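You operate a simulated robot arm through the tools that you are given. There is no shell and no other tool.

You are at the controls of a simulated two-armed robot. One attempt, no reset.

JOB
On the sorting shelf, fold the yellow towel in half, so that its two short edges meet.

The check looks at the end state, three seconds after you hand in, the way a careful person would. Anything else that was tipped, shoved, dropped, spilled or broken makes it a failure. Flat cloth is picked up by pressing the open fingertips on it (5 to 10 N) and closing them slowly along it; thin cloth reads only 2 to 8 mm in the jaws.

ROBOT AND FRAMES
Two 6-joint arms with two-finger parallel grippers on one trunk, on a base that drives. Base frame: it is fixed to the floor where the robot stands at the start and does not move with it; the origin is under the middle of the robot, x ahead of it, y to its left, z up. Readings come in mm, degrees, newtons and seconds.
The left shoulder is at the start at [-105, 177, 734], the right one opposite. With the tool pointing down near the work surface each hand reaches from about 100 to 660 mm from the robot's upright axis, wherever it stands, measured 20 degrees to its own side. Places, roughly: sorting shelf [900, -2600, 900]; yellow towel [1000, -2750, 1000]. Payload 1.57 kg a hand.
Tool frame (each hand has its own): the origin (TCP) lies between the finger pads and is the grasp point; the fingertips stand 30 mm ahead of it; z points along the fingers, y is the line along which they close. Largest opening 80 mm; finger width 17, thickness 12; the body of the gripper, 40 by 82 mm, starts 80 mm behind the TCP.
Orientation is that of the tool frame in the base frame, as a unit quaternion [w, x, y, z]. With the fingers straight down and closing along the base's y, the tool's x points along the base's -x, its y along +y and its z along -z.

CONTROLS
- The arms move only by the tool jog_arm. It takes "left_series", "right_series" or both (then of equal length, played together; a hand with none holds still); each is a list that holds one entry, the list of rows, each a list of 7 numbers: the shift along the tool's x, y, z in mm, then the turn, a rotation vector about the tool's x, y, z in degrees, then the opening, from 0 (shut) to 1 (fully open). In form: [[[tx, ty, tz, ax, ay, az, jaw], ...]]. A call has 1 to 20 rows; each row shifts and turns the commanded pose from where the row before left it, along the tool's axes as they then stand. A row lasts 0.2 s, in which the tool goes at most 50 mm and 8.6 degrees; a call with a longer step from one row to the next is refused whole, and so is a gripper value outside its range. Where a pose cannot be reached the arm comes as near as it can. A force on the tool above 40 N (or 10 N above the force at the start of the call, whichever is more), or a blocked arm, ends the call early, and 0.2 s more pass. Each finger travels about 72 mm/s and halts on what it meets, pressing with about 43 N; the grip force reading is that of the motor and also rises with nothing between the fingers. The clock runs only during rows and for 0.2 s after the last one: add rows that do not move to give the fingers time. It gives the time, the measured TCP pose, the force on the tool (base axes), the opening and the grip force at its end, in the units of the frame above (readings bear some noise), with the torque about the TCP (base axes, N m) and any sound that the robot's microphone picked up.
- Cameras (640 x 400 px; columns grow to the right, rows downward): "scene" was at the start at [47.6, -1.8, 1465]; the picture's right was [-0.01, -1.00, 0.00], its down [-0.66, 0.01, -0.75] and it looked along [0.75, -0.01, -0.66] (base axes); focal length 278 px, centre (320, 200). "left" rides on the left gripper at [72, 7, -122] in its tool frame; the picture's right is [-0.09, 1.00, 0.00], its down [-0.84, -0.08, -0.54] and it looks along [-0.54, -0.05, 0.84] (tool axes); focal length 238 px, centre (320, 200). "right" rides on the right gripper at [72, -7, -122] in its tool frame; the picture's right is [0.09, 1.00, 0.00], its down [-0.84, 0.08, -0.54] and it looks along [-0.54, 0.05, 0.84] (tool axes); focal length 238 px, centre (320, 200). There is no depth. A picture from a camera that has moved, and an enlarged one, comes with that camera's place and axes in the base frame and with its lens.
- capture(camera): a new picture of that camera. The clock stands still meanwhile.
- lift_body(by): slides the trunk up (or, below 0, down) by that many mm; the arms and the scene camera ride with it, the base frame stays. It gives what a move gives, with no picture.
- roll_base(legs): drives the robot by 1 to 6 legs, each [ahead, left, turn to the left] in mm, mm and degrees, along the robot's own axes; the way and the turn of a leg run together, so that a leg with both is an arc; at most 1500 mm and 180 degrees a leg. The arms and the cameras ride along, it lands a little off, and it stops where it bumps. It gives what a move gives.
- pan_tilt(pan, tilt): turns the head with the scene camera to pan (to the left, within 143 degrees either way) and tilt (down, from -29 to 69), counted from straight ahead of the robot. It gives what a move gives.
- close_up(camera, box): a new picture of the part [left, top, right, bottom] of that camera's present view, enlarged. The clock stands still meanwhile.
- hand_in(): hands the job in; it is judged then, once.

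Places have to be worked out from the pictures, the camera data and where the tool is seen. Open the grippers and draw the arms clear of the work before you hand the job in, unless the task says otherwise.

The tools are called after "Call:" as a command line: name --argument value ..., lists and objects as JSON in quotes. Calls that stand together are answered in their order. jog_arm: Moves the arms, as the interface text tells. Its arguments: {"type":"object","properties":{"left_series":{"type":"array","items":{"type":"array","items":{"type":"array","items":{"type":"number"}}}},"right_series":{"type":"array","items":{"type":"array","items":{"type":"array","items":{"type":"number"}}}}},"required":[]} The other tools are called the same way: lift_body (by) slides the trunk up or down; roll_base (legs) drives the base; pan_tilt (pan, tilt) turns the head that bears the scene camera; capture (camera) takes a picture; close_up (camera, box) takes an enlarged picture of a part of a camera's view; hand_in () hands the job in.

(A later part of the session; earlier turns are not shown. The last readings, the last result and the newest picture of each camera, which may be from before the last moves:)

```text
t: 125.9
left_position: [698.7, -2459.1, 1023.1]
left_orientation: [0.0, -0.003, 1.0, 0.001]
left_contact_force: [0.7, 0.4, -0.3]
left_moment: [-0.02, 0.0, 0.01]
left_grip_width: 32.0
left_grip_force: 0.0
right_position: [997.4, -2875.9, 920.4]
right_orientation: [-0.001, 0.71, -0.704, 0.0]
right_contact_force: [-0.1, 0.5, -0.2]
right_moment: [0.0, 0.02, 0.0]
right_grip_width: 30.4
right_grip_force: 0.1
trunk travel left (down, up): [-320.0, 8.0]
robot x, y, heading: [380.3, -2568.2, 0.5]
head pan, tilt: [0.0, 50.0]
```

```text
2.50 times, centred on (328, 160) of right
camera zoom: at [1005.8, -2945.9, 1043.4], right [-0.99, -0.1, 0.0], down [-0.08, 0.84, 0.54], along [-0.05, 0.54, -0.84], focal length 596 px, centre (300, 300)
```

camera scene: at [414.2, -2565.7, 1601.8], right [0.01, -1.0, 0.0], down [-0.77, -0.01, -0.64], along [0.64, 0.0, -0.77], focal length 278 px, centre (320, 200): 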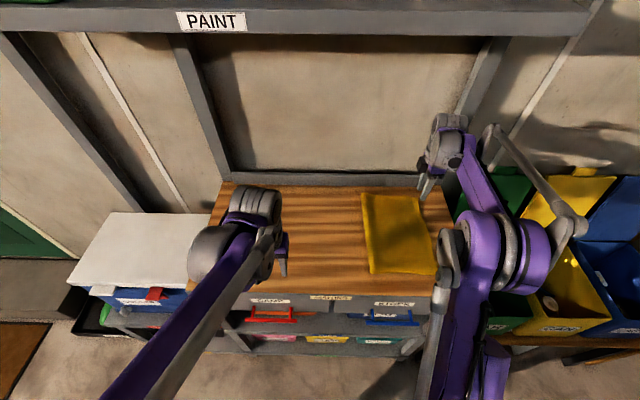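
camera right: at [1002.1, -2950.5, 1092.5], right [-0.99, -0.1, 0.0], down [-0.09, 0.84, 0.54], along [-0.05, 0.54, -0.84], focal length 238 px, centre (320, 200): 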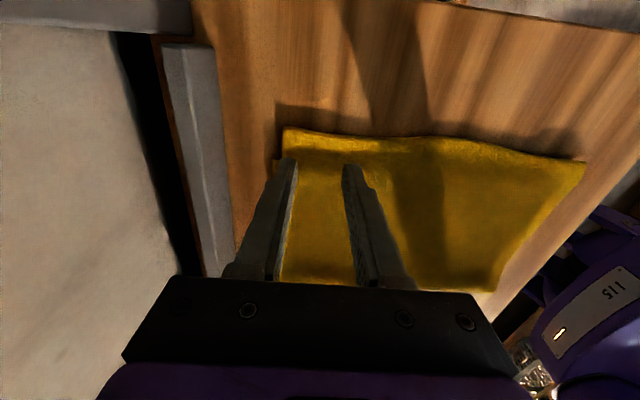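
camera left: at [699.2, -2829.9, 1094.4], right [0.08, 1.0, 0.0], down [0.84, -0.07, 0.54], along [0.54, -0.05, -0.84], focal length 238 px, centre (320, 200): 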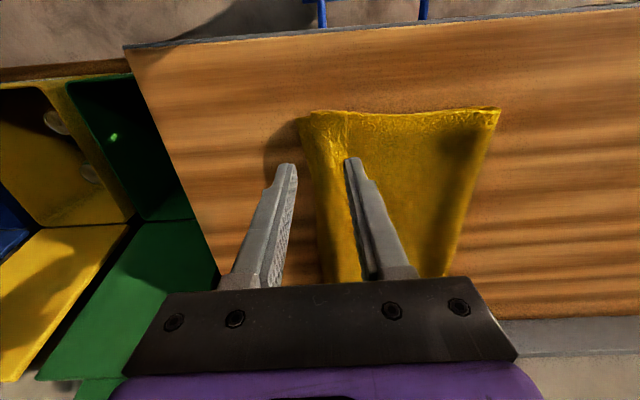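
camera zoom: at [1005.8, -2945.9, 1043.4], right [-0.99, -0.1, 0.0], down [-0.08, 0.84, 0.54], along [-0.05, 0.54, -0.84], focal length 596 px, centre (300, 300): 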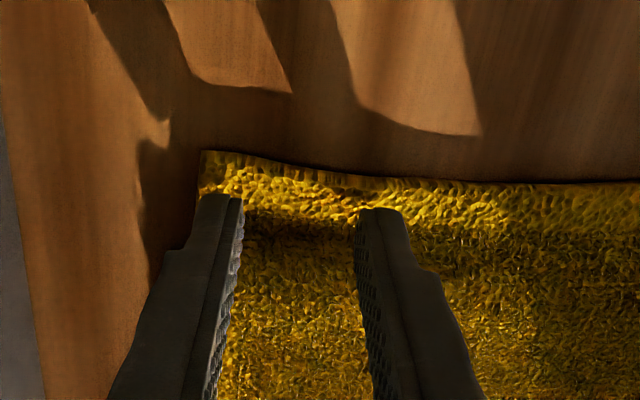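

The tips sit on the overhanging strip about 10 mm inside the edge. I lower to contact.

Call:
jog_arm --right_series '[[[0, 2, 3, 0, 0, 0, 0.38], [0, 0, 2, 0, 0, 0, 0.38], [0, 0, 0, 0, 0, 0, 0.38]]]'

Call:
jog_arm --right_series '[[[0, 0, 1.5, 0, 0, 0, 0.38], [0, 0, 0, 0, 0, 0, 0.38]]]'

Call:
jog_arm --right_series '[[[0, 0, 1, 0, 0, 0, 0.38], [0, 0, 0, 0, 0, 0, 0.38]]]'

```text
t: 126.7
left_position: [697.0, -2459.9, 1023.8]
left_orientation: [0.0, -0.004, 1.0, 0.0]
left_contact_force: [-0.8, -0.1, 0.7]
left_moment: [0.0, 0.01, 0.04]
left_grip_width: 32.1
left_grip_force: 0.0
right_position: [996.7, -2875.6, 915.1]
right_orientation: [0.001, 0.71, -0.704, 0.001]
right_contact_force: [1.0, -1.0, 1.8]
right_moment: [-0.02, -0.03, 0.01]
right_grip_width: 30.3
right_grip_force: 0.1
trunk travel left (down, up): [-320.0, 8.0]
robot x, y, heading: [377.9, -2566.7, 0.5]
head pan, tilt: [0.0, 50.0]
```

```text
t: 127.3
left_position: [697.6, -2458.5, 1023.2]
left_orientation: [-0.001, -0.003, 1.0, 0.0]
left_contact_force: [-0.1, 0.5, -0.6]
left_moment: [0.0, -0.03, 0.01]
left_grip_width: 32.0
left_grip_force: 0.0
right_position: [995.1, -2874.1, 913.7]
right_orientation: [0.001, 0.71, -0.705, 0.001]
right_contact_force: [0.2, -0.5, 5.3]
right_moment: [-0.01, 0.0, -0.02]
right_grip_width: 30.1
right_grip_force: 0.0
trunk travel left (down, up): [-320.0, 8.0]
robot x, y, heading: [375.2, -2565.7, 0.3]
head pan, tilt: [0.0, 50.0]
```

```text
t: 127.9
left_position: [697.7, -2457.4, 1023.9]
left_orientation: [0.001, -0.003, 1.0, 0.0]
left_contact_force: [0.8, 0.2, -0.4]
left_moment: [-0.01, 0.0, 0.01]
left_grip_width: 31.9
left_grip_force: 0.1
right_position: [995.9, -2875.0, 912.4]
right_orientation: [0.0, 0.709, -0.705, 0.001]
right_contact_force: [1.5, -1.0, 12.5]
right_moment: [-0.02, -0.01, -0.02]
right_grip_width: 30.6
right_grip_force: 0.1
trunk travel left (down, up): [-320.0, 8.0]
robot x, y, heading: [379.0, -2563.2, 0.3]
head pan, tilt: [0.0, 50.0]
```

12.5 N is a bit high; I ease 0.4 mm and close slowly along the edge.

Call:
jog_arm --right_series '[[[0, 0, -0.4, 0, 0, 0, 0.38], [0, 0, 0, 0, 0, 0, 0.34], [0, 0, 0, 0, 0, 0, 0.3], [0, 0, 0, 0, 0, 0, 0.26], [0, 0, 0, 0, 0, 0, 0.22], [0, 0, 0, 0, 0, 0, 0.18], [0, 0, 0, 0, 0, 0, 0.14], [0, 0, 0, 0, 0, 0, 0.1], [0, 0, 0, 0, 0, 0, 0.06], [0, 0, 0, 0, 0, 0, 0.03], [0, 0, 0, 0, 0, 0, 0], [0, 0, 0, 0, 0, 0, 0], [0, 0, 0, 0, 0, 0, 0]]]'

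Call:
close_up --camera "right" --box '[200, 80, 456, 240]'

```text
t: 130.7
left_position: [696.0, -2458.1, 1025.2]
left_orientation: [0.0, -0.003, 1.0, 0.001]
left_contact_force: [-0.5, 0.5, -0.8]
left_moment: [0.0, -0.02, -0.01]
left_grip_width: 31.9
left_grip_force: 0.1
right_position: [996.6, -2874.5, 913.6]
right_orientation: [-0.001, 0.709, -0.705, 0.002]
right_contact_force: [-0.2, -0.4, 11.3]
right_moment: [-0.01, 0.0, -0.02]
right_grip_width: 4.2
right_grip_force: 25.0
trunk travel left (down, up): [-320.0, 8.0]
robot x, y, heading: [383.4, -2563.8, 0.5]
head pan, tilt: [0.0, 50.0]
```

```text
2.50 times, centred on (328, 160) of right
camera zoom: at [1003.0, -2946.1, 1036.4], right [-0.99, -0.1, 0.0], down [-0.08, 0.84, 0.54], along [-0.05, 0.54, -0.84], focal length 596 px, centre (300, 300)
```

zoom: 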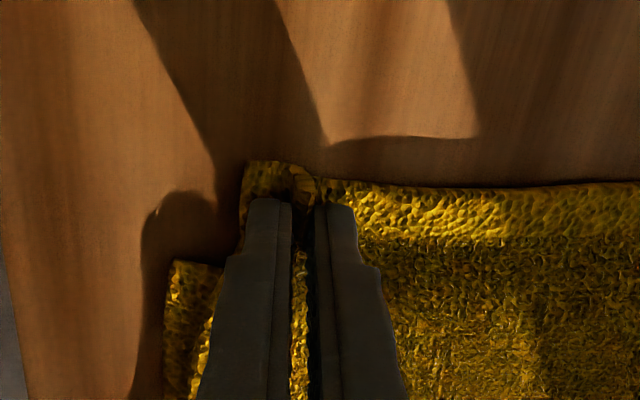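

The pinch holds (4.2 mm), and the lower corner is visible at (1032,-2858), outside the jaws. I lift 22 mm, shift the edge 32 mm to the left and 6 mm outward in x, and set it down.

Call:
jog_arm --right_series '[[[0, 0, -8, 0, 0, 0, 0], [0, 0, -14, 0, 0, 0, 0], [-8, -1.5, 0, 0, 0, 0, 0], [-8, -1.5, 0, 0, 0, 0, 0], [-8, -1.5, 0, 0, 0, 0, 0], [-8, -1.5, 0, 0, 0, 0, 0], [0, 0, 8, 0, 0, 0, 0], [0, 0, 8, 0, 0, 0, 0], [0, 0, 0, 0, 0, 0, 0]]]'

Call:
capture --camera "right"

Call:
close_up --camera "right" --box '[200, 80, 456, 240]'

Call:
close_up --camera "scene" --box '[330, 170, 490, 290]'

```text
t: 132.7
left_position: [697.5, -2457.7, 1023.3]
left_orientation: [0.0, -0.003, 1.0, 0.0]
left_contact_force: [-0.4, -0.4, 0.7]
left_moment: [0.0, -0.04, 0.01]
left_grip_width: 32.1
left_grip_force: 0.0
right_position: [1002.8, -2844.3, 918.3]
right_orientation: [0.0, 0.71, -0.704, 0.0]
right_contact_force: [-0.1, 0.9, 6.5]
right_moment: [-0.01, 0.02, -0.01]
right_grip_width: 4.2
right_grip_force: 25.1
trunk travel left (down, up): [-320.0, 8.0]
robot x, y, heading: [380.5, -2567.4, 0.2]
head pan, tilt: [0.0, 50.0]
```

```text
taken
camera right: at [1009.9, -2914.5, 1041.2], right [-0.99, -0.1, 0.0], down [-0.08, 0.84, 0.54], along [-0.05, 0.54, -0.84], focal length 238 px, centre (320, 200)
```

right: 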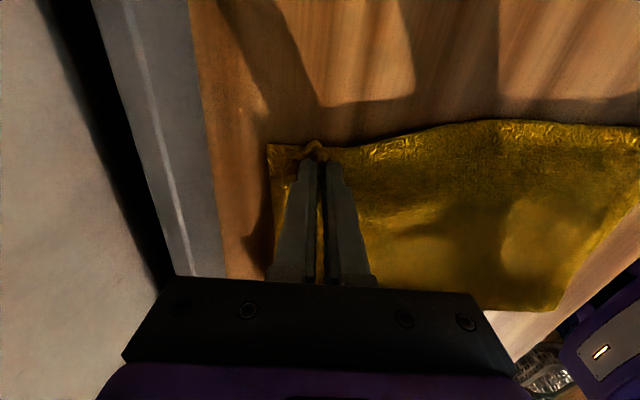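

```text
2.50 times, centred on (328, 160) of right
camera zoom: at [1009.9, -2914.5, 1041.2], right [-0.99, -0.1, 0.0], down [-0.08, 0.84, 0.54], along [-0.05, 0.54, -0.84], focal length 596 px, centre (300, 300)
```

zoom: 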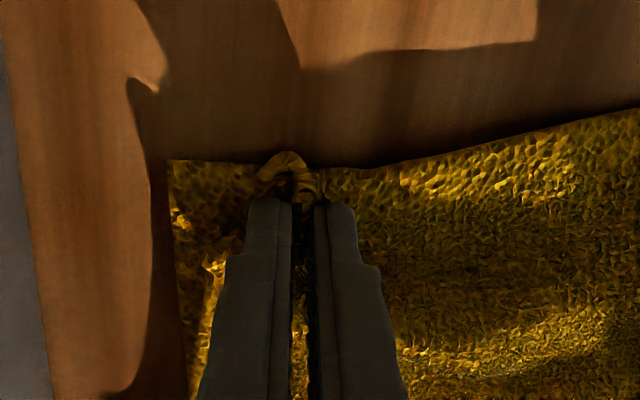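

```text
3.33 times, centred on (410, 230) of scene
camera zoom: at [413.6, -2565.3, 1601.9], right [0.01, -1.0, 0.0], down [-0.77, -0.01, -0.64], along [0.64, 0.0, -0.77], focal length 925 px, centre (20, 100)
```

zoom: 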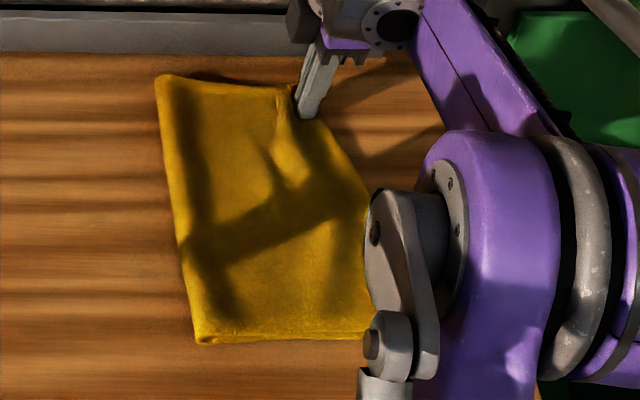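

The far corner now matches the lower layer's corner at y≈-2856. I open slowly, lift off a little and look.

Call:
jog_arm --right_series '[[[0, 0, -0.5, 0, 0, 0, 0.05], [0, 0, 0, 0, 0, 0, 0.1], [0, 0, 0, 0, 0, 0, 0.15], [0, 0, 0, 0, 0, 0, 0.2], [0, 0, 0, 0, 0, 0, 0.25], [0, 0, 0, 0, 0, 0, 0.3], [0, 0, 0, 0, 0, 0, 0.35], [0, 0, 0, 0, 0, 0, 0.38], [0, 0, -10, 0, 0, 0, 0.38], [0, 0, -25, 0, 0, 0, 0.38], [0, 0, -25, 0, 0, 0, 0.38], [0, 0, 0, 0, 0, 0, 0.38]]]'

Call:
capture --camera "right"

Call:
close_up --camera "right" --box '[200, 90, 392, 210]'

Call:
close_up --camera "scene" --box '[330, 170, 490, 290]'

```text
t: 135.3
left_position: [697.3, -2459.1, 1023.7]
left_orientation: [-0.001, -0.004, 1.0, 0.0]
left_contact_force: [-0.6, -0.3, -0.2]
left_moment: [-0.01, 0.01, -0.02]
left_grip_width: 31.8
left_grip_force: 0.1
right_position: [1003.3, -2844.4, 977.6]
right_orientation: [0.0, 0.709, -0.705, 0.0]
right_contact_force: [0.3, 0.1, 0.8]
right_moment: [-0.01, -0.03, 0.0]
right_grip_width: 30.4
right_grip_force: 0.1
trunk travel left (down, up): [-320.0, 8.0]
robot x, y, heading: [384.7, -2564.6, 0.3]
head pan, tilt: [0.0, 50.0]
```

```text
taken
camera right: at [1011.6, -2915.1, 1100.8], right [-0.99, -0.1, 0.0], down [-0.08, 0.84, 0.54], along [-0.05, 0.54, -0.84], focal length 238 px, centre (320, 200)
```

right: 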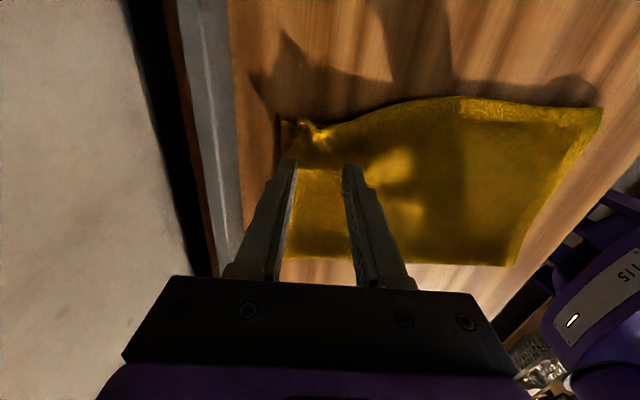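

```text
3.33 times, centred on (296, 150) of right
camera zoom: at [1011.6, -2915.1, 1100.8], right [-0.99, -0.1, 0.0], down [-0.08, 0.84, 0.54], along [-0.05, 0.54, -0.84], focal length 794 px, centre (400, 367)
```

zoom: 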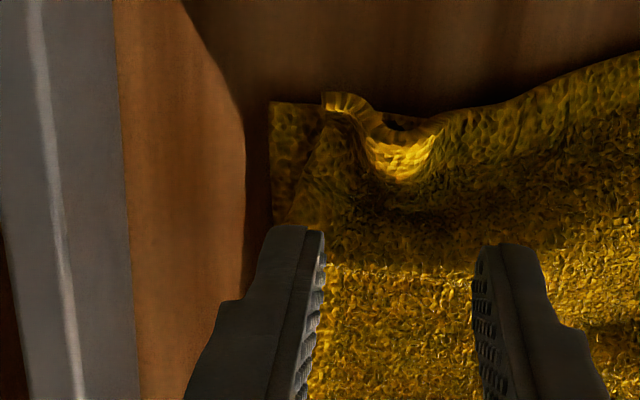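

```text
3.33 times, centred on (410, 230) of scene
camera zoom: at [414.4, -2565.8, 1601.8], right [0.01, -1.0, 0.0], down [-0.77, -0.01, -0.64], along [0.64, 0.0, -0.77], focal length 925 px, centre (20, 100)
```

zoom: 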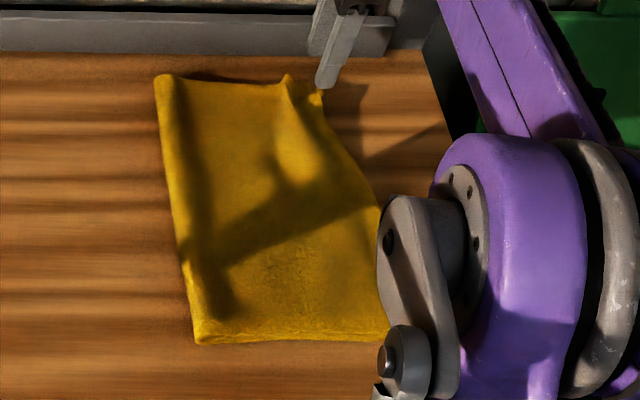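

The far corner is in place in y, but the released pinch left a small wrinkle at (1005,-2849). I straddle it with the fingers, press lightly and spread them along the edge to smooth it.

Call:
jog_arm --right_series '[[[2, -2, 18, 0, 0, 0, 0.25], [0, 0, 18, 0, 0, 0, 0.25], [0, 0, 14, 0, 0, 0, 0.25], [0, 0, 5, 0, 0, 0, 0.25], [0, 0, 0, 0, 0, 0, 0.25]]]'

Call:
jog_arm --right_series '[[[0, 0, 2, 0, 0, 0, 0.25], [0, 0, 1, 0, 0, 0, 0.25], [0, 0, 0, 0, 0, 0, 0.25]]]'

```text
t: 136.5
left_position: [697.5, -2458.3, 1022.9]
left_orientation: [-0.001, -0.003, 1.0, 0.0]
left_contact_force: [0.9, 0.4, -0.7]
left_moment: [0.02, 0.0, 0.04]
left_grip_width: 32.1
left_grip_force: 0.0
right_position: [1004.0, -2846.7, 923.7]
right_orientation: [0.0, 0.709, -0.705, 0.0]
right_contact_force: [0.4, 0.2, 0.3]
right_moment: [-0.02, 0.02, -0.01]
right_grip_width: 19.9
right_grip_force: 0.1
trunk travel left (down, up): [-320.0, 8.0]
robot x, y, heading: [385.5, -2567.6, 0.5]
head pan, tilt: [0.0, 50.0]
```

```text
t: 137.3
left_position: [697.0, -2458.1, 1024.1]
left_orientation: [0.0, -0.004, 1.0, 0.0]
left_contact_force: [-0.7, 0.8, 0.4]
left_moment: [-0.01, -0.02, 0.01]
left_grip_width: 32.0
left_grip_force: 0.2
right_position: [1003.7, -2846.7, 922.2]
right_orientation: [0.0, 0.709, -0.705, 0.0]
right_contact_force: [-0.3, -0.3, 1.1]
right_moment: [0.0, 0.02, -0.03]
right_grip_width: 19.6
right_grip_force: 0.1
trunk travel left (down, up): [-320.0, 8.0]
robot x, y, heading: [378.7, -2565.2, 0.5]
head pan, tilt: [0.0, 50.0]
```

Call:
jog_arm --right_series '[[[0, 0, 2, 0, 0, 0, 0.25], [0, 0, 1, 0, 0, 0, 0.25], [0, 0, 0, 0, 0, 0, 0.25]]]'

Call:
close_up --camera "right" --box '[200, 80, 456, 240]'

```text
t: 138.1
left_position: [698.1, -2458.9, 1023.6]
left_orientation: [0.0, -0.004, 1.0, 0.001]
left_contact_force: [0.8, 1.2, 0.7]
left_moment: [-0.05, 0.0, 0.0]
left_grip_width: 32.1
left_grip_force: 0.0
right_position: [1004.1, -2846.6, 918.5]
right_orientation: [0.0, 0.71, -0.705, 0.0]
right_contact_force: [0.1, -0.3, 1.3]
right_moment: [-0.01, -0.01, -0.01]
right_grip_width: 19.8
right_grip_force: 0.2
trunk travel left (down, up): [-320.0, 8.0]
robot x, y, heading: [379.9, -2567.3, 0.6]
head pan, tilt: [0.0, 50.0]
```

```text
2.50 times, centred on (328, 160) of right
camera zoom: at [1011.5, -2916.5, 1042.1], right [-0.99, -0.1, 0.0], down [-0.08, 0.84, 0.54], along [-0.05, 0.54, -0.84], focal length 596 px, centre (300, 300)
```

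zoom: 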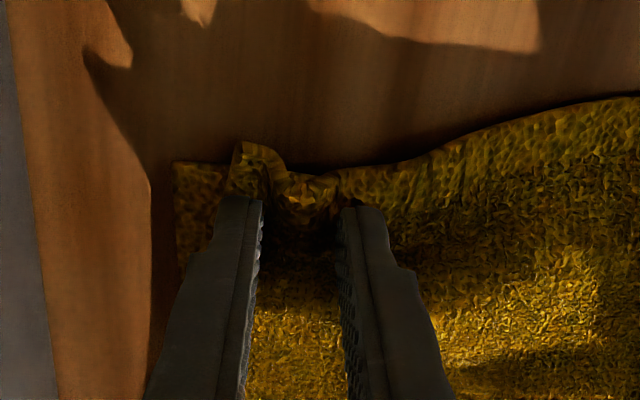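

The fingers straddle the wrinkle. I press a little more and spread them.

Call:
jog_arm --right_series '[[[0, 0, 1.5, 0, 0, 0, 0.25], [0, 0, 0.5, 0, 0, 0, 0.3], [0, 0, 0, 0, 0, 0, 0.36], [0, 0, 0, 0, 0, 0, 0.42], [0, 0, 0, 0, 0, 0, 0.48], [0, 0, 0, 0, 0, 0, 0.54], [0, 0, 0, 0, 0, 0, 0.6], [0, 0, 0, 0, 0, 0, 0.66], [0, 0, 0, 0, 0, 0, 0.66]]]'

Call:
close_up --camera "right" --box '[200, 80, 456, 240]'

```text
t: 140.1
left_position: [698.1, -2459.4, 1023.6]
left_orientation: [0.001, -0.003, 1.0, 0.0]
left_contact_force: [-0.8, -1.2, -0.1]
left_moment: [-0.01, 0.0, 0.01]
left_grip_width: 31.4
left_grip_force: 0.0
right_position: [1004.3, -2845.8, 917.9]
right_orientation: [-0.001, 0.709, -0.705, 0.0]
right_contact_force: [2.3, 1.0, 1.9]
right_moment: [-0.01, -0.01, -0.04]
right_grip_width: 51.1
right_grip_force: 0.1
trunk travel left (down, up): [-320.0, 8.0]
robot x, y, heading: [383.7, -2567.5, 0.3]
head pan, tilt: [0.0, 50.0]
```

```text
2.50 times, centred on (328, 160) of right
camera zoom: at [1012.2, -2916.5, 1040.4], right [-0.99, -0.1, 0.0], down [-0.08, 0.84, 0.54], along [-0.05, 0.54, -0.84], focal length 596 px, centre (300, 300)
```

zoom: 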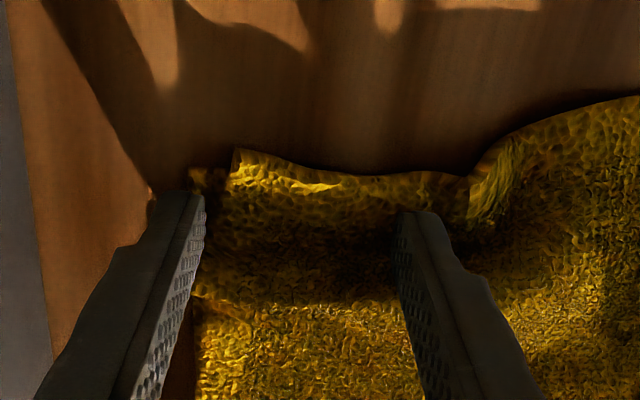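

The wrinkle is spread. I lift the hand and check the whole edge.

Call:
jog_arm --right_series '[[[0, 0, -10, 0, 0, 0, 0.66], [0, 0, -30, 0, 0, 0, 0.5], [0, 0, -30, 0, 0, 0, 0.38], [20, 0, 0, 0, 0, 0, 0.38], [40, 0, 0, 0, 0, 0, 0.38], [0, 0, 0, 0, 0, 0, 0.38]]]'

Call:
capture --camera "right"

Call:
close_up --camera "right" --box '[230, 110, 550, 310]'

Call:
close_up --camera "scene" --box '[330, 170, 490, 290]'

```text
t: 141.5
left_position: [698.1, -2459.0, 1023.7]
left_orientation: [-0.001, -0.004, 1.0, 0.0]
left_contact_force: [0.7, -0.1, -0.2]
left_moment: [-0.01, 0.03, -0.01]
left_grip_width: 32.0
left_grip_force: 0.1
right_position: [1005.9, -2903.7, 988.9]
right_orientation: [0.0, 0.71, -0.704, 0.001]
right_contact_force: [0.2, -0.1, -0.2]
right_moment: [-0.05, 0.04, -0.01]
right_grip_width: 30.2
right_grip_force: 0.0
trunk travel left (down, up): [-320.0, 8.0]
robot x, y, heading: [384.2, -2565.5, 0.6]
head pan, tilt: [0.0, 50.0]
```

```text
taken
camera right: at [1012.6, -2975.7, 1111.5], right [-0.99, -0.1, 0.0], down [-0.08, 0.84, 0.54], along [-0.05, 0.54, -0.84], focal length 238 px, centre (320, 200)
```

right: 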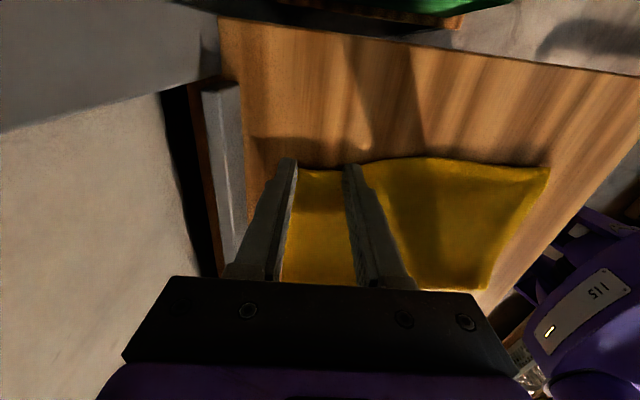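

```text
2.00 times, centred on (390, 210) of right
camera zoom: at [1012.6, -2975.7, 1111.5], right [-0.99, -0.1, 0.0], down [-0.08, 0.84, 0.54], along [-0.05, 0.54, -0.84], focal length 477 px, centre (180, 180)
```

zoom: 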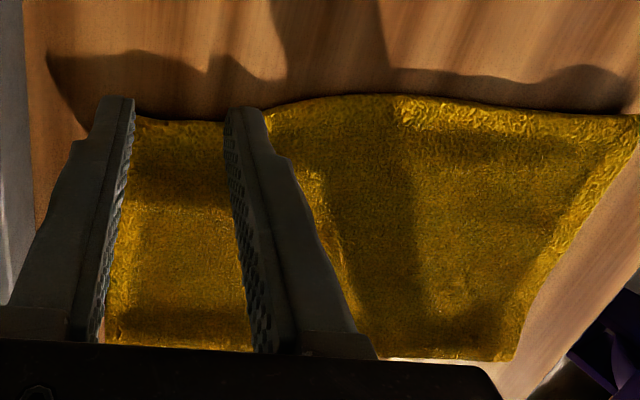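

```text
3.33 times, centred on (410, 230) of scene
camera zoom: at [414.1, -2564.8, 1601.8], right [0.01, -1.0, 0.0], down [-0.77, -0.01, -0.64], along [0.64, 0.0, -0.77], focal length 925 px, centre (20, 100)
```

zoom: 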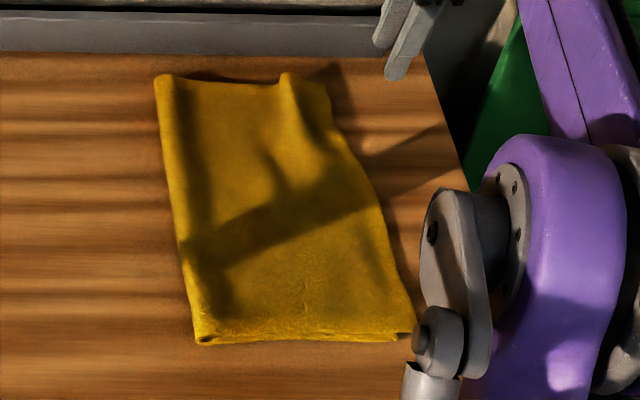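

The far part sits well now. Next I do the same at the near corner: the upper corner is at about (752,-2889), so I bring the jaws to (782,-2878).

Call:
jog_arm --right_series '[[[-4, 40, 0, 0, 0, 0, 0.38], [-4, 44, 0, 0, 0, 0, 0.38], [-6, 46, 8, 0, 0, 0, 0.38], [-6, 47, 10, 0, 0, 0, 0.38], [-6, 47, 10, 0, 0, 0, 0.38], [0, 0, 0, 0, 0, 0, 0.38]]]'

Call:
capture --camera "right"

Call:
close_up --camera "right" --box '[200, 80, 456, 240]'

Call:
capture --camera "scene"

```text
t: 142.9
left_position: [699.0, -2459.6, 1023.5]
left_orientation: [0.0, -0.003, 1.0, 0.0]
left_contact_force: [-0.1, 0.1, 0.1]
left_moment: [0.04, -0.02, 0.0]
left_grip_width: 32.0
left_grip_force: 0.0
right_position: [783.3, -2883.4, 956.4]
right_orientation: [-0.001, 0.71, -0.704, 0.0]
right_contact_force: [0.3, 0.1, 0.2]
right_moment: [0.02, -0.01, -0.02]
right_grip_width: 30.4
right_grip_force: 0.0
trunk travel left (down, up): [-320.0, 8.0]
robot x, y, heading: [380.4, -2567.6, 0.5]
head pan, tilt: [0.0, 50.0]
```

```text
taken
camera right: at [791.3, -2953.6, 1079.1], right [-0.99, -0.1, 0.0], down [-0.08, 0.84, 0.54], along [-0.05, 0.54, -0.84], focal length 238 px, centre (320, 200)
```

right: 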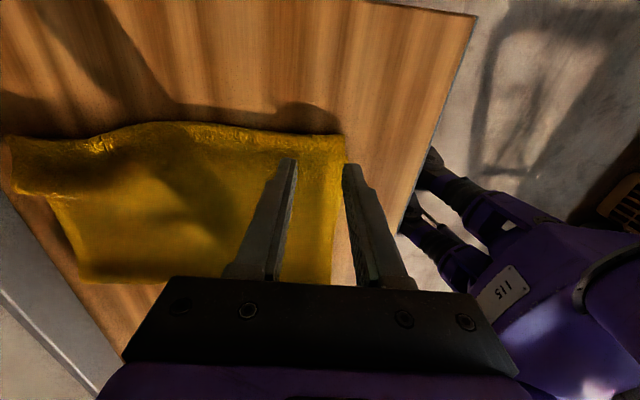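

```text
2.50 times, centred on (328, 160) of right
camera zoom: at [791.3, -2953.6, 1079.1], right [-0.99, -0.1, 0.0], down [-0.08, 0.84, 0.54], along [-0.05, 0.54, -0.84], focal length 596 px, centre (300, 300)
```

zoom: 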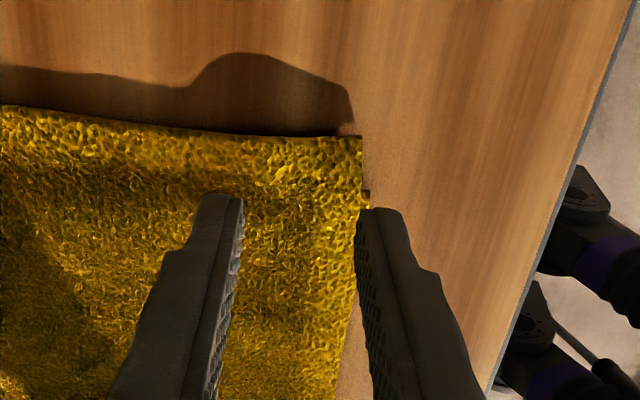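

```text
taken
camera scene: at [415.2, -2565.9, 1601.9], right [0.01, -1.0, 0.0], down [-0.77, -0.01, -0.64], along [0.64, 0.0, -0.77], focal length 278 px, centre (320, 200)
```

scene: 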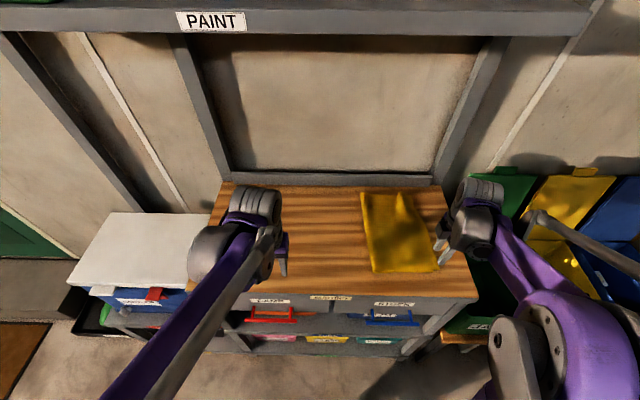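

I can see both near corners: upper at (766,-2894), lower at (760,-2876), so the overhang here is about 18 mm. I shift the jaws to x≈799 so both fingers are on the strip, and lower.

Call:
jog_arm --right_series '[[[0, -16, 10, 0, 0, 0, 0.38], [0, 0, 15, 0, 0, 0, 0.38], [0, 0, 11, 0, 0, 0, 0.38], [0, 0, 0, 0, 0, 0, 0.38]]]'

Call:
jog_arm --right_series '[[[0, 0, 3, 0, 0, 0, 0.38], [0, 0, 0, 0, 0, 0, 0.38]]]'

Call:
close_up --camera "right" --box '[200, 80, 456, 240]'

```text
t: 143.9
left_position: [697.6, -2458.9, 1023.4]
left_orientation: [0.0, -0.003, 1.0, 0.0]
left_contact_force: [0.0, 0.3, 0.3]
left_moment: [0.01, 0.01, -0.02]
left_grip_width: 31.8
left_grip_force: 0.1
right_position: [798.0, -2881.7, 921.4]
right_orientation: [0.0, 0.709, -0.705, 0.0]
right_contact_force: [0.2, 0.1, 0.8]
right_moment: [0.03, 0.05, -0.01]
right_grip_width: 30.5
right_grip_force: 0.0
trunk travel left (down, up): [-320.0, 8.0]
robot x, y, heading: [380.2, -2563.7, 0.5]
head pan, tilt: [0.0, 50.0]
```

```text
t: 144.5
left_position: [696.8, -2459.6, 1023.7]
left_orientation: [0.0, -0.004, 1.0, 0.0]
left_contact_force: [-0.4, -0.1, 0.7]
left_moment: [-0.01, 0.01, -0.01]
left_grip_width: 31.9
left_grip_force: 0.0
right_position: [797.7, -2883.0, 919.0]
right_orientation: [0.001, 0.71, -0.705, 0.0]
right_contact_force: [0.9, 0.3, 0.7]
right_moment: [-0.02, -0.06, 0.01]
right_grip_width: 30.5
right_grip_force: 0.0
trunk travel left (down, up): [-320.0, 8.0]
robot x, y, heading: [378.9, -2564.4, 0.4]
head pan, tilt: [0.0, 50.0]
```

```text
2.50 times, centred on (328, 160) of right
camera zoom: at [805.2, -2953.1, 1042.2], right [-0.99, -0.1, 0.0], down [-0.08, 0.84, 0.54], along [-0.05, 0.54, -0.84], focal length 596 px, centre (300, 300)
```

zoom: 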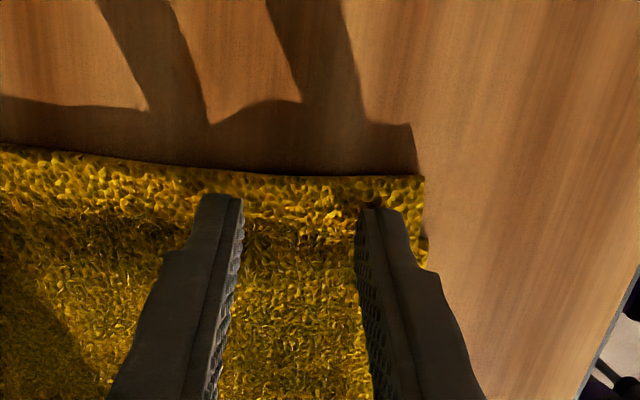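

Both tips are over the strip, just inside the edge. I lower to contact.

Call:
jog_arm --right_series '[[[0, 0, 3, 0, 0, 0, 0.38], [0, 0, 0, 0, 0, 0, 0.38]]]'

Call:
jog_arm --right_series '[[[0, 0, 1.5, 0, 0, 0, 0.38], [0, 0, 0, 0, 0, 0, 0.38]]]'

Call:
jog_arm --right_series '[[[0, 0, 1, 0, 0, 0, 0.38], [0, 0, 0, 0, 0, 0, 0.38]]]'

```text
t: 145.1
left_position: [697.4, -2459.0, 1022.4]
left_orientation: [0.0, -0.004, 1.0, -0.001]
left_contact_force: [-0.1, -0.3, 0.0]
left_moment: [0.0, 0.0, -0.03]
left_grip_width: 32.0
left_grip_force: 0.1
right_position: [797.2, -2881.4, 915.2]
right_orientation: [0.001, 0.71, -0.704, 0.001]
right_contact_force: [0.3, 1.0, 1.1]
right_moment: [0.03, 0.01, -0.01]
right_grip_width: 30.3
right_grip_force: 0.1
trunk travel left (down, up): [-320.0, 8.0]
robot x, y, heading: [380.7, -2568.9, 0.5]
head pan, tilt: [0.0, 50.0]
```

```text
t: 145.7
left_position: [698.5, -2458.6, 1023.0]
left_orientation: [0.001, -0.003, 1.0, 0.0]
left_contact_force: [0.1, 0.0, -0.1]
left_moment: [0.01, -0.03, 0.0]
left_grip_width: 31.8
left_grip_force: 0.1
right_position: [797.4, -2881.9, 915.0]
right_orientation: [0.0, 0.71, -0.704, 0.001]
right_contact_force: [3.0, 0.6, 8.8]
right_moment: [0.06, 0.06, -0.02]
right_grip_width: 30.2
right_grip_force: 0.1
trunk travel left (down, up): [-320.0, 8.0]
robot x, y, heading: [381.6, -2567.6, 0.3]
head pan, tilt: [0.0, 50.0]
```

```text
t: 146.3
left_position: [698.1, -2459.2, 1024.2]
left_orientation: [0.001, -0.004, 1.0, 0.0]
left_contact_force: [-0.4, -0.3, -0.5]
left_moment: [0.0, 0.01, 0.01]
left_grip_width: 31.8
left_grip_force: 0.1
right_position: [796.6, -2881.9, 913.3]
right_orientation: [0.0, 0.71, -0.704, 0.001]
right_contact_force: [0.9, -4.5, 15.0]
right_moment: [-0.06, 0.2, 0.03]
right_grip_width: 29.6
right_grip_force: 0.0
trunk travel left (down, up): [-320.0, 8.0]
robot x, y, heading: [381.6, -2563.7, 0.4]
head pan, tilt: [0.0, 50.0]
```

15 N, more on the near finger; I ease 0.6 mm and close slowly.

Call:
jog_arm --right_series '[[[0, 0, -0.6, 0, 0, 0, 0.38], [0, 0, 0, 0, 0, 0, 0.34], [0, 0, 0, 0, 0, 0, 0.3], [0, 0, 0, 0, 0, 0, 0.26], [0, 0, 0, 0, 0, 0, 0.22], [0, 0, 0, 0, 0, 0, 0.18], [0, 0, 0, 0, 0, 0, 0.14], [0, 0, 0, 0, 0, 0, 0.1], [0, 0, 0, 0, 0, 0, 0.06], [0, 0, 0, 0, 0, 0, 0.03], [0, 0, 0, 0, 0, 0, 0], [0, 0, 0, 0, 0, 0, 0], [0, 0, 0, 0, 0, 0, 0]]]'

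Call:
close_up --camera "right" --box '[200, 80, 456, 240]'

```text
t: 149.1
left_position: [697.7, -2459.3, 1023.9]
left_orientation: [0.0, -0.003, 1.0, 0.0]
left_contact_force: [0.2, -0.7, 0.6]
left_moment: [-0.05, -0.01, 0.02]
left_grip_width: 32.0
left_grip_force: 0.0
right_position: [796.2, -2880.3, 914.3]
right_orientation: [0.001, 0.709, -0.705, 0.001]
right_contact_force: [-1.8, 0.3, 6.0]
right_moment: [0.0, 0.04, -0.01]
right_grip_width: 3.8
right_grip_force: 24.6
trunk travel left (down, up): [-320.0, 8.0]
robot x, y, heading: [381.1, -2565.0, 0.5]
head pan, tilt: [0.0, 50.0]
```

```text
2.50 times, centred on (328, 160) of right
camera zoom: at [804.2, -2951.6, 1037.4], right [-0.99, -0.1, 0.0], down [-0.08, 0.84, 0.54], along [-0.05, 0.54, -0.84], focal length 596 px, centre (300, 300)
```

zoom: 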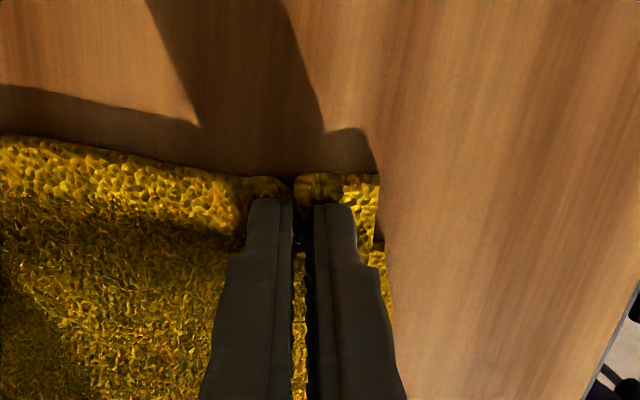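

Gripped (3.8 mm), with the lower corner visible beside the fingers. I lift 22 mm, shift 18 mm left and 5 mm toward me, and set it down.

Call:
jog_arm --right_series '[[[0, 0, -8, 0, 0, 0, 0], [0, 0, -14, 0, 0, 0, 0], [-6, 1.5, 0, 0, 0, 0, 0], [-6, 1.5, 0, 0, 0, 0, 0], [-6, 2, 0, 0, 0, 0, 0], [0, 0, 8, 0, 0, 0, 0], [0, 0, 8, 0, 0, 0, 0], [0, 0, 0, 0, 0, 0, 0]]]'

Call:
close_up --camera "right" --box '[200, 80, 456, 240]'

```text
t: 150.9
left_position: [697.2, -2458.5, 1023.8]
left_orientation: [0.0, -0.004, 1.0, 0.0]
left_contact_force: [0.4, 0.2, 0.0]
left_moment: [-0.02, 0.0, 0.01]
left_grip_width: 32.1
left_grip_force: 0.1
right_position: [792.1, -2862.8, 921.5]
right_orientation: [0.0, 0.709, -0.705, 0.0]
right_contact_force: [1.1, 0.0, 0.5]
right_moment: [0.04, -0.01, 0.01]
right_grip_width: 3.4
right_grip_force: 23.7
trunk travel left (down, up): [-320.0, 8.0]
robot x, y, heading: [382.0, -2566.0, 0.3]
head pan, tilt: [0.0, 50.0]
```

```text
2.50 times, centred on (328, 160) of right
camera zoom: at [799.2, -2933.6, 1043.9], right [-0.99, -0.1, 0.0], down [-0.08, 0.84, 0.54], along [-0.05, 0.54, -0.84], focal length 596 px, centre (300, 300)
```

zoom: 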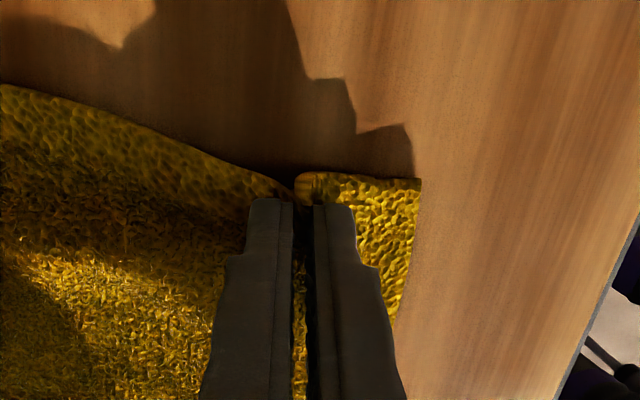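

The near corners now coincide in y. I press down to touch, then open slowly to spread the gathered cloth.

Call:
jog_arm --right_series '[[[0, 0, 3, 0, 0, 0, 0], [0, 0, 1, 0, 0, 0, 0], [0, 0, 0, 0, 0, 0, 0.05], [0, 0, 0, 0, 0, 0, 0.1], [0, 0, 0, 0, 0, 0, 0.16], [0, 0, 0, 0, 0, 0, 0.22], [0, 0, 0, 0, 0, 0, 0.28], [0, 0, 0, 0, 0, 0, 0.34], [0, 0, 0, 0, 0, 0, 0.4], [0, 0, 0, 0, 0, 0, 0.46], [0, 0, 0, 0, 0, 0, 0.46]]]'

Call:
close_up --camera "right" --box '[200, 80, 456, 240]'

```text
t: 153.3
left_position: [697.7, -2457.7, 1022.2]
left_orientation: [0.0, -0.004, 1.0, 0.0]
left_contact_force: [0.4, 0.4, -0.9]
left_moment: [0.0, 0.03, 0.01]
left_grip_width: 32.0
left_grip_force: 0.1
right_position: [792.6, -2862.0, 916.3]
right_orientation: [0.001, 0.709, -0.705, 0.001]
right_contact_force: [1.0, -1.2, 4.9]
right_moment: [0.01, 0.0, 0.0]
right_grip_width: 32.9
right_grip_force: 0.2
trunk travel left (down, up): [-320.0, 8.0]
robot x, y, heading: [378.8, -2561.4, 0.1]
head pan, tilt: [0.0, 50.0]
```

```text
2.50 times, centred on (328, 160) of right
camera zoom: at [799.4, -2933.3, 1039.9], right [-0.99, -0.1, 0.0], down [-0.08, 0.84, 0.54], along [-0.05, 0.54, -0.84], focal length 596 px, centre (300, 300)
```

zoom: 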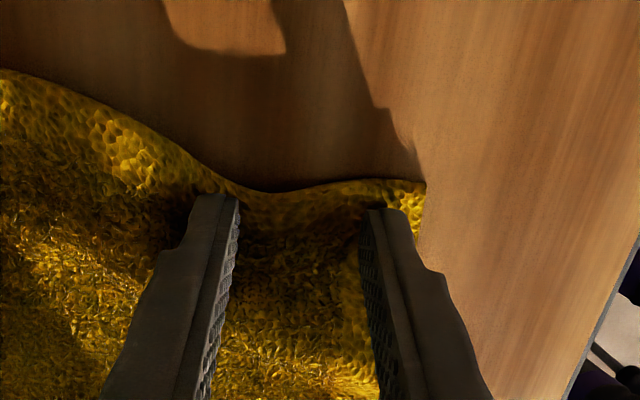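

The near corner is spread flat. The middle of the edge still bows outward, so I lift off and view the whole edge.

Call:
jog_arm --right_series '[[[0, 0, -10, 0, 0, 0, 0.46], [0, 0, -30, 0, 0, 0, 0.4], [20, -30, -30, 0, 0, 0, 0.38], [35, -25, 0, 0, 0, 0, 0.38], [0, 0, 0, 0, 0, 0, 0.38]]]'

Call:
capture --camera "right"

Call:
close_up --camera "scene" --box '[330, 170, 490, 290]'

```text
t: 154.5
left_position: [697.0, -2459.2, 1023.7]
left_orientation: [0.0, -0.004, 1.0, 0.0]
left_contact_force: [0.0, 0.2, 0.2]
left_moment: [-0.06, 0.01, 0.0]
left_grip_width: 32.1
left_grip_force: 0.0
right_position: [848.8, -2915.5, 985.0]
right_orientation: [0.0, 0.71, -0.705, 0.001]
right_contact_force: [0.3, 0.2, 0.2]
right_moment: [-0.05, 0.02, -0.02]
right_grip_width: 30.4
right_grip_force: 0.2
trunk travel left (down, up): [-320.0, 8.0]
robot x, y, heading: [382.1, -2566.0, 0.3]
head pan, tilt: [0.0, 50.0]
```

```text
taken
camera right: at [855.6, -2986.2, 1109.3], right [-0.99, -0.1, 0.0], down [-0.08, 0.84, 0.54], along [-0.05, 0.54, -0.84], focal length 238 px, centre (320, 200)
```

right: 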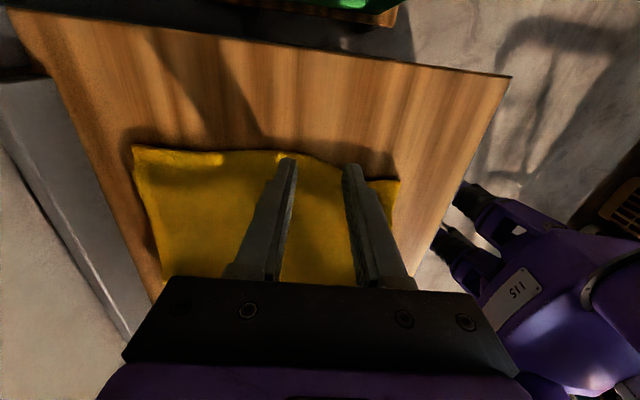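

```text
3.33 times, centred on (410, 230) of scene
camera zoom: at [413.3, -2564.9, 1601.8], right [0.01, -1.0, 0.0], down [-0.77, -0.01, -0.64], along [0.64, 0.0, -0.77], focal length 925 px, centre (20, 100)
```

zoom: 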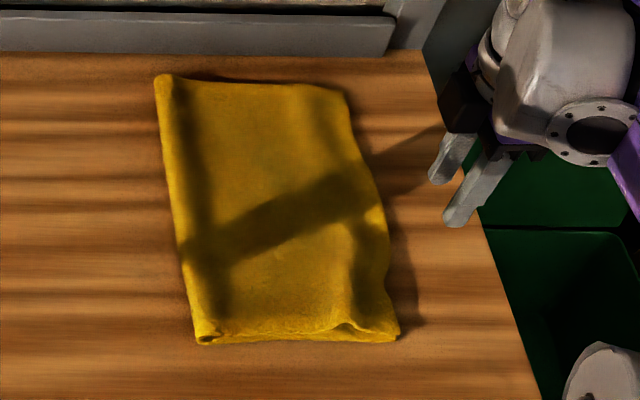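

The near corner now matches (upper -2873, lower -2876). The far and middle parts have slid back out by about 28 mm, because the slack stayed in the upper layer instead of moving to the fold. So I'll use both hands: the right re-sets the edge and pins it, while the left draws the top layer's slack left toward the fold. First I turn the left gripper 90° in the air and open it.

Call:
jog_arm --left_series '[[[0, 0, 0, 0, 0, 8.2, 0.5], [0, 0, 0, 0, 0, 8.2, 0.6], [0, 0, 0, 0, 0, 8.2, 0.7], [0, 0, 0, 0, 0, 8.2, 0.75], [0, 0, 0, 0, 0, 8.2, 0.75], [0, 0, 0, 0, 0, 8.2, 0.75], [0, 0, 0, 0, 0, 8.2, 0.75], [0, 0, 0, 0, 0, 8.2, 0.75], [0, 0, 0, 0, 0, 8.2, 0.75], [0, 0, 0, 0, 0, 8.2, 0.75], [0, 0, 0, 0, 0, 8, 0.75], [0, 0, 0, 0, 0, 0, 0.75]]]' --right_series '[[[0, 0, 0, 0, 0, 0, 0.38], [0, -20, 0, 0, 0, 0, 0.38], [0, -30, 0, 0, 0, 0, 0.38], [0, -30, 0, 0, 0, 0, 0.38], [-10, -20, 8, 0, 0, 0, 0.38], [-10, -14, 10, 0, 0, 0, 0.38], [-12, 0, 10, 0, 0, 0, 0.38], [0, 0, 8, 0, 0, 0, 0.38], [0, 0, 0, 0, 0, 0, 0.38], [0, 0, 0, 0, 0, 0, 0.38], [0, 0, 0, 0, 0, 0, 0.38], [0, 0, 0, 0, 0, 0, 0.38]]]'

Call:
capture --camera "left"

Call:
capture --camera "right"

Call:
capture --camera "scene"

```text
t: 157.1
left_position: [698.9, -2460.6, 1022.6]
left_orientation: [0.0, 0.705, 0.709, 0.0]
left_contact_force: [0.3, -0.7, 0.3]
left_moment: [-0.02, 0.01, 0.01]
left_grip_width: 59.9
left_grip_force: 0.0
right_position: [962.6, -2883.3, 951.1]
right_orientation: [0.0, 0.709, -0.705, 0.0]
right_contact_force: [0.4, -0.4, 0.0]
right_moment: [0.01, 0.03, -0.01]
right_grip_width: 30.6
right_grip_force: 0.0
trunk travel left (down, up): [-320.0, 8.0]
robot x, y, heading: [380.1, -2565.7, 0.7]
head pan, tilt: [0.0, 50.0]
```

```text
taken
camera left: at [704.5, -2387.1, 1144.7], right [1.0, -0.09, 0.0], down [-0.07, -0.84, 0.54], along [-0.05, -0.54, -0.84], focal length 238 px, centre (320, 200)
```

left: 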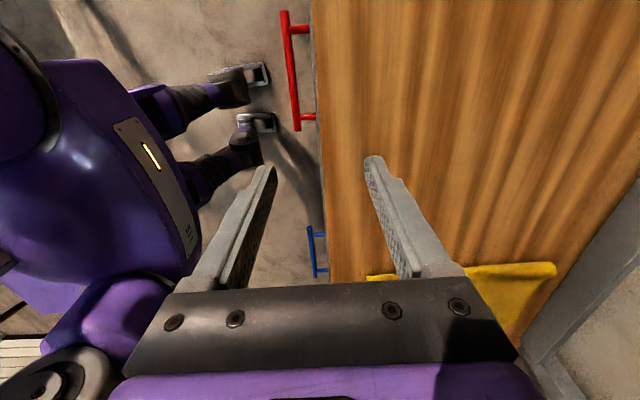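

```text
taken
camera right: at [969.6, -2954.1, 1073.7], right [-0.99, -0.1, 0.0], down [-0.08, 0.84, 0.54], along [-0.05, 0.54, -0.84], focal length 238 px, centre (320, 200)
```

right: 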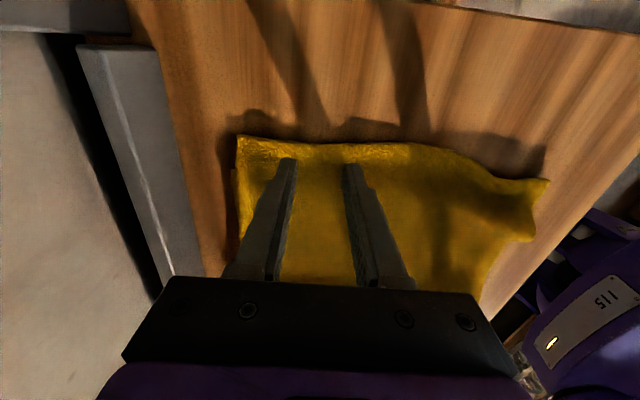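

```text
taken
camera scene: at [414.2, -2565.7, 1601.8], right [0.01, -1.0, 0.0], down [-0.77, -0.01, -0.64], along [0.64, 0.0, -0.77], focal length 278 px, centre (320, 200)
```

scene: 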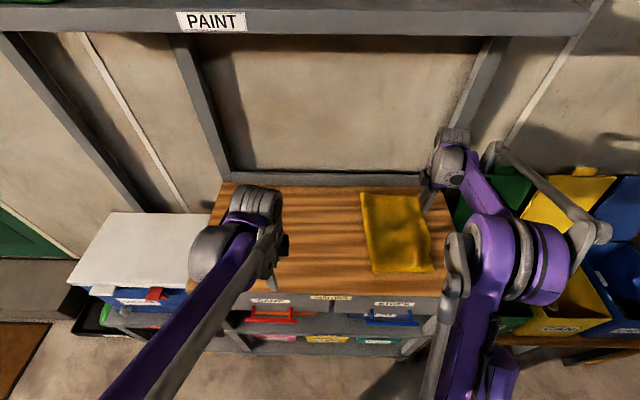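

Lower far corner (1038,-2856), upper far corner (1031,-2887). I bring the left hand to hover over the fold at (930,-2705), which stays well clear of the right arm.

Call:
jog_arm --left_series '[[[-30, 29, 0, 0, 0, 0, 0.75], [-30, 29, 0, 0, 0, 0, 0.75], [-30, 29, 5, 0, 0, 0, 0.75], [-30, 29, 10, 0, 0, 0, 0.75], [-30, 29, 10, 0, 0, 0, 0.75], [-30, 29, 10, 0, 0, 0, 0.75], [-30, 29, 10, 0, 0, 0, 0.75], [-34, 28, 5, 0, 0, 0, 0.75], [0, 0, 0, 0, 0, 0, 0.75]]]'

Call:
capture --camera "left"

Call:
capture --camera "scene"

```text
t: 159.1
left_position: [927.7, -2701.5, 973.8]
left_orientation: [0.001, 0.705, 0.71, -0.001]
left_contact_force: [0.4, 0.0, -0.3]
left_moment: [-0.06, 0.0, 0.01]
left_grip_width: 59.9
left_grip_force: 0.1
right_position: [961.3, -2882.5, 950.9]
right_orientation: [0.002, 0.71, -0.704, 0.0]
right_contact_force: [0.5, 0.0, -0.5]
right_moment: [0.02, 0.01, 0.0]
right_grip_width: 30.2
right_grip_force: 0.1
trunk travel left (down, up): [-320.0, 8.0]
robot x, y, heading: [382.9, -2565.1, 0.3]
head pan, tilt: [0.0, 50.0]
```

```text
taken
camera left: at [934.1, -2628.9, 1095.9], right [1.0, -0.08, 0.0], down [-0.07, -0.84, 0.54], along [-0.05, -0.54, -0.84], focal length 238 px, centre (320, 200)
```

left: 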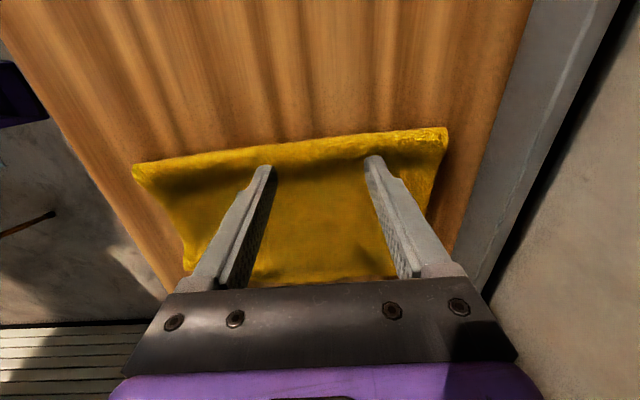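

```text
taken
camera scene: at [413.5, -2564.9, 1601.8], right [0.01, -1.0, 0.0], down [-0.77, -0.01, -0.64], along [0.64, 0.0, -0.77], focal length 278 px, centre (320, 200)
```

scene: 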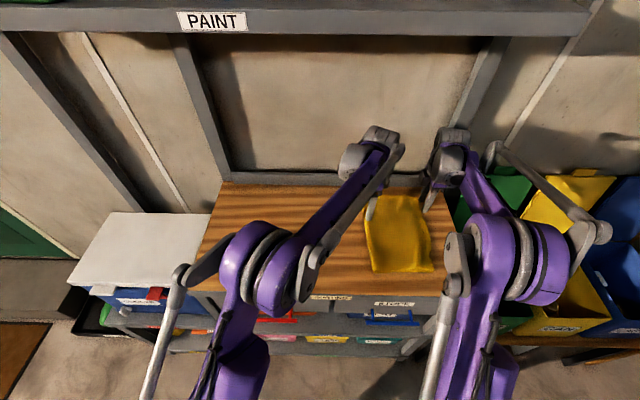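

The fold line reads y≈-2697 (far and middle) and -2712 (near). It should end about 15–18 mm further left. Now the right hand pinches the overhang again at x≈975: I lower it to just above the strip.

Call:
jog_arm --right_series '[[[-5.5, -14, 8, 0, 0, 0, 0.38], [0, 0, 12, 0, 0, 0, 0.38], [0, 0, 10, 0, 0, 0, 0.38], [0, 0, 4, 0, 0, 0, 0.38], [0, 0, 0, 0, 0, 0, 0.38]]]'

Call:
jog_arm --right_series '[[[0, 0, 1.5, 0, 0, 0, 0.38], [0, 0, 0, 0, 0, 0, 0.38]]]'

Call:
close_up --camera "right" --box '[200, 80, 456, 240]'

```text
t: 160.3
left_position: [929.1, -2702.8, 974.0]
left_orientation: [0.001, 0.705, 0.709, 0.0]
left_contact_force: [0.1, 0.9, 0.5]
left_moment: [0.0, 0.01, 0.02]
left_grip_width: 60.0
left_grip_force: 0.1
right_position: [973.9, -2878.6, 914.7]
right_orientation: [0.0, 0.709, -0.705, 0.001]
right_contact_force: [-0.5, -0.4, -0.2]
right_moment: [0.01, 0.02, -0.02]
right_grip_width: 30.3
right_grip_force: 0.1
trunk travel left (down, up): [-320.0, 8.0]
robot x, y, heading: [378.3, -2568.2, 0.6]
head pan, tilt: [0.0, 50.0]
```

```text
t: 160.9
left_position: [928.6, -2702.2, 974.2]
left_orientation: [0.0, 0.705, 0.709, 0.001]
left_contact_force: [1.0, -0.4, 0.1]
left_moment: [0.0, -0.05, -0.01]
left_grip_width: 60.2
left_grip_force: 0.1
right_position: [974.4, -2878.5, 914.4]
right_orientation: [0.002, 0.709, -0.705, 0.002]
right_contact_force: [0.0, -0.6, 2.1]
right_moment: [0.0, 0.02, -0.01]
right_grip_width: 30.3
right_grip_force: 0.1
trunk travel left (down, up): [-320.0, 8.0]
robot x, y, heading: [382.9, -2565.1, 0.1]
head pan, tilt: [0.0, 50.0]
```

```text
2.50 times, centred on (328, 160) of right
camera zoom: at [982.2, -2949.3, 1037.6], right [-0.99, -0.1, 0.0], down [-0.08, 0.84, 0.54], along [-0.05, 0.54, -0.84], focal length 596 px, centre (300, 300)
```

zoom: 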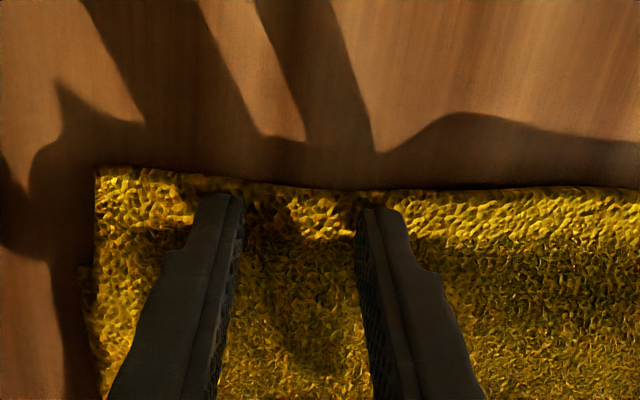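

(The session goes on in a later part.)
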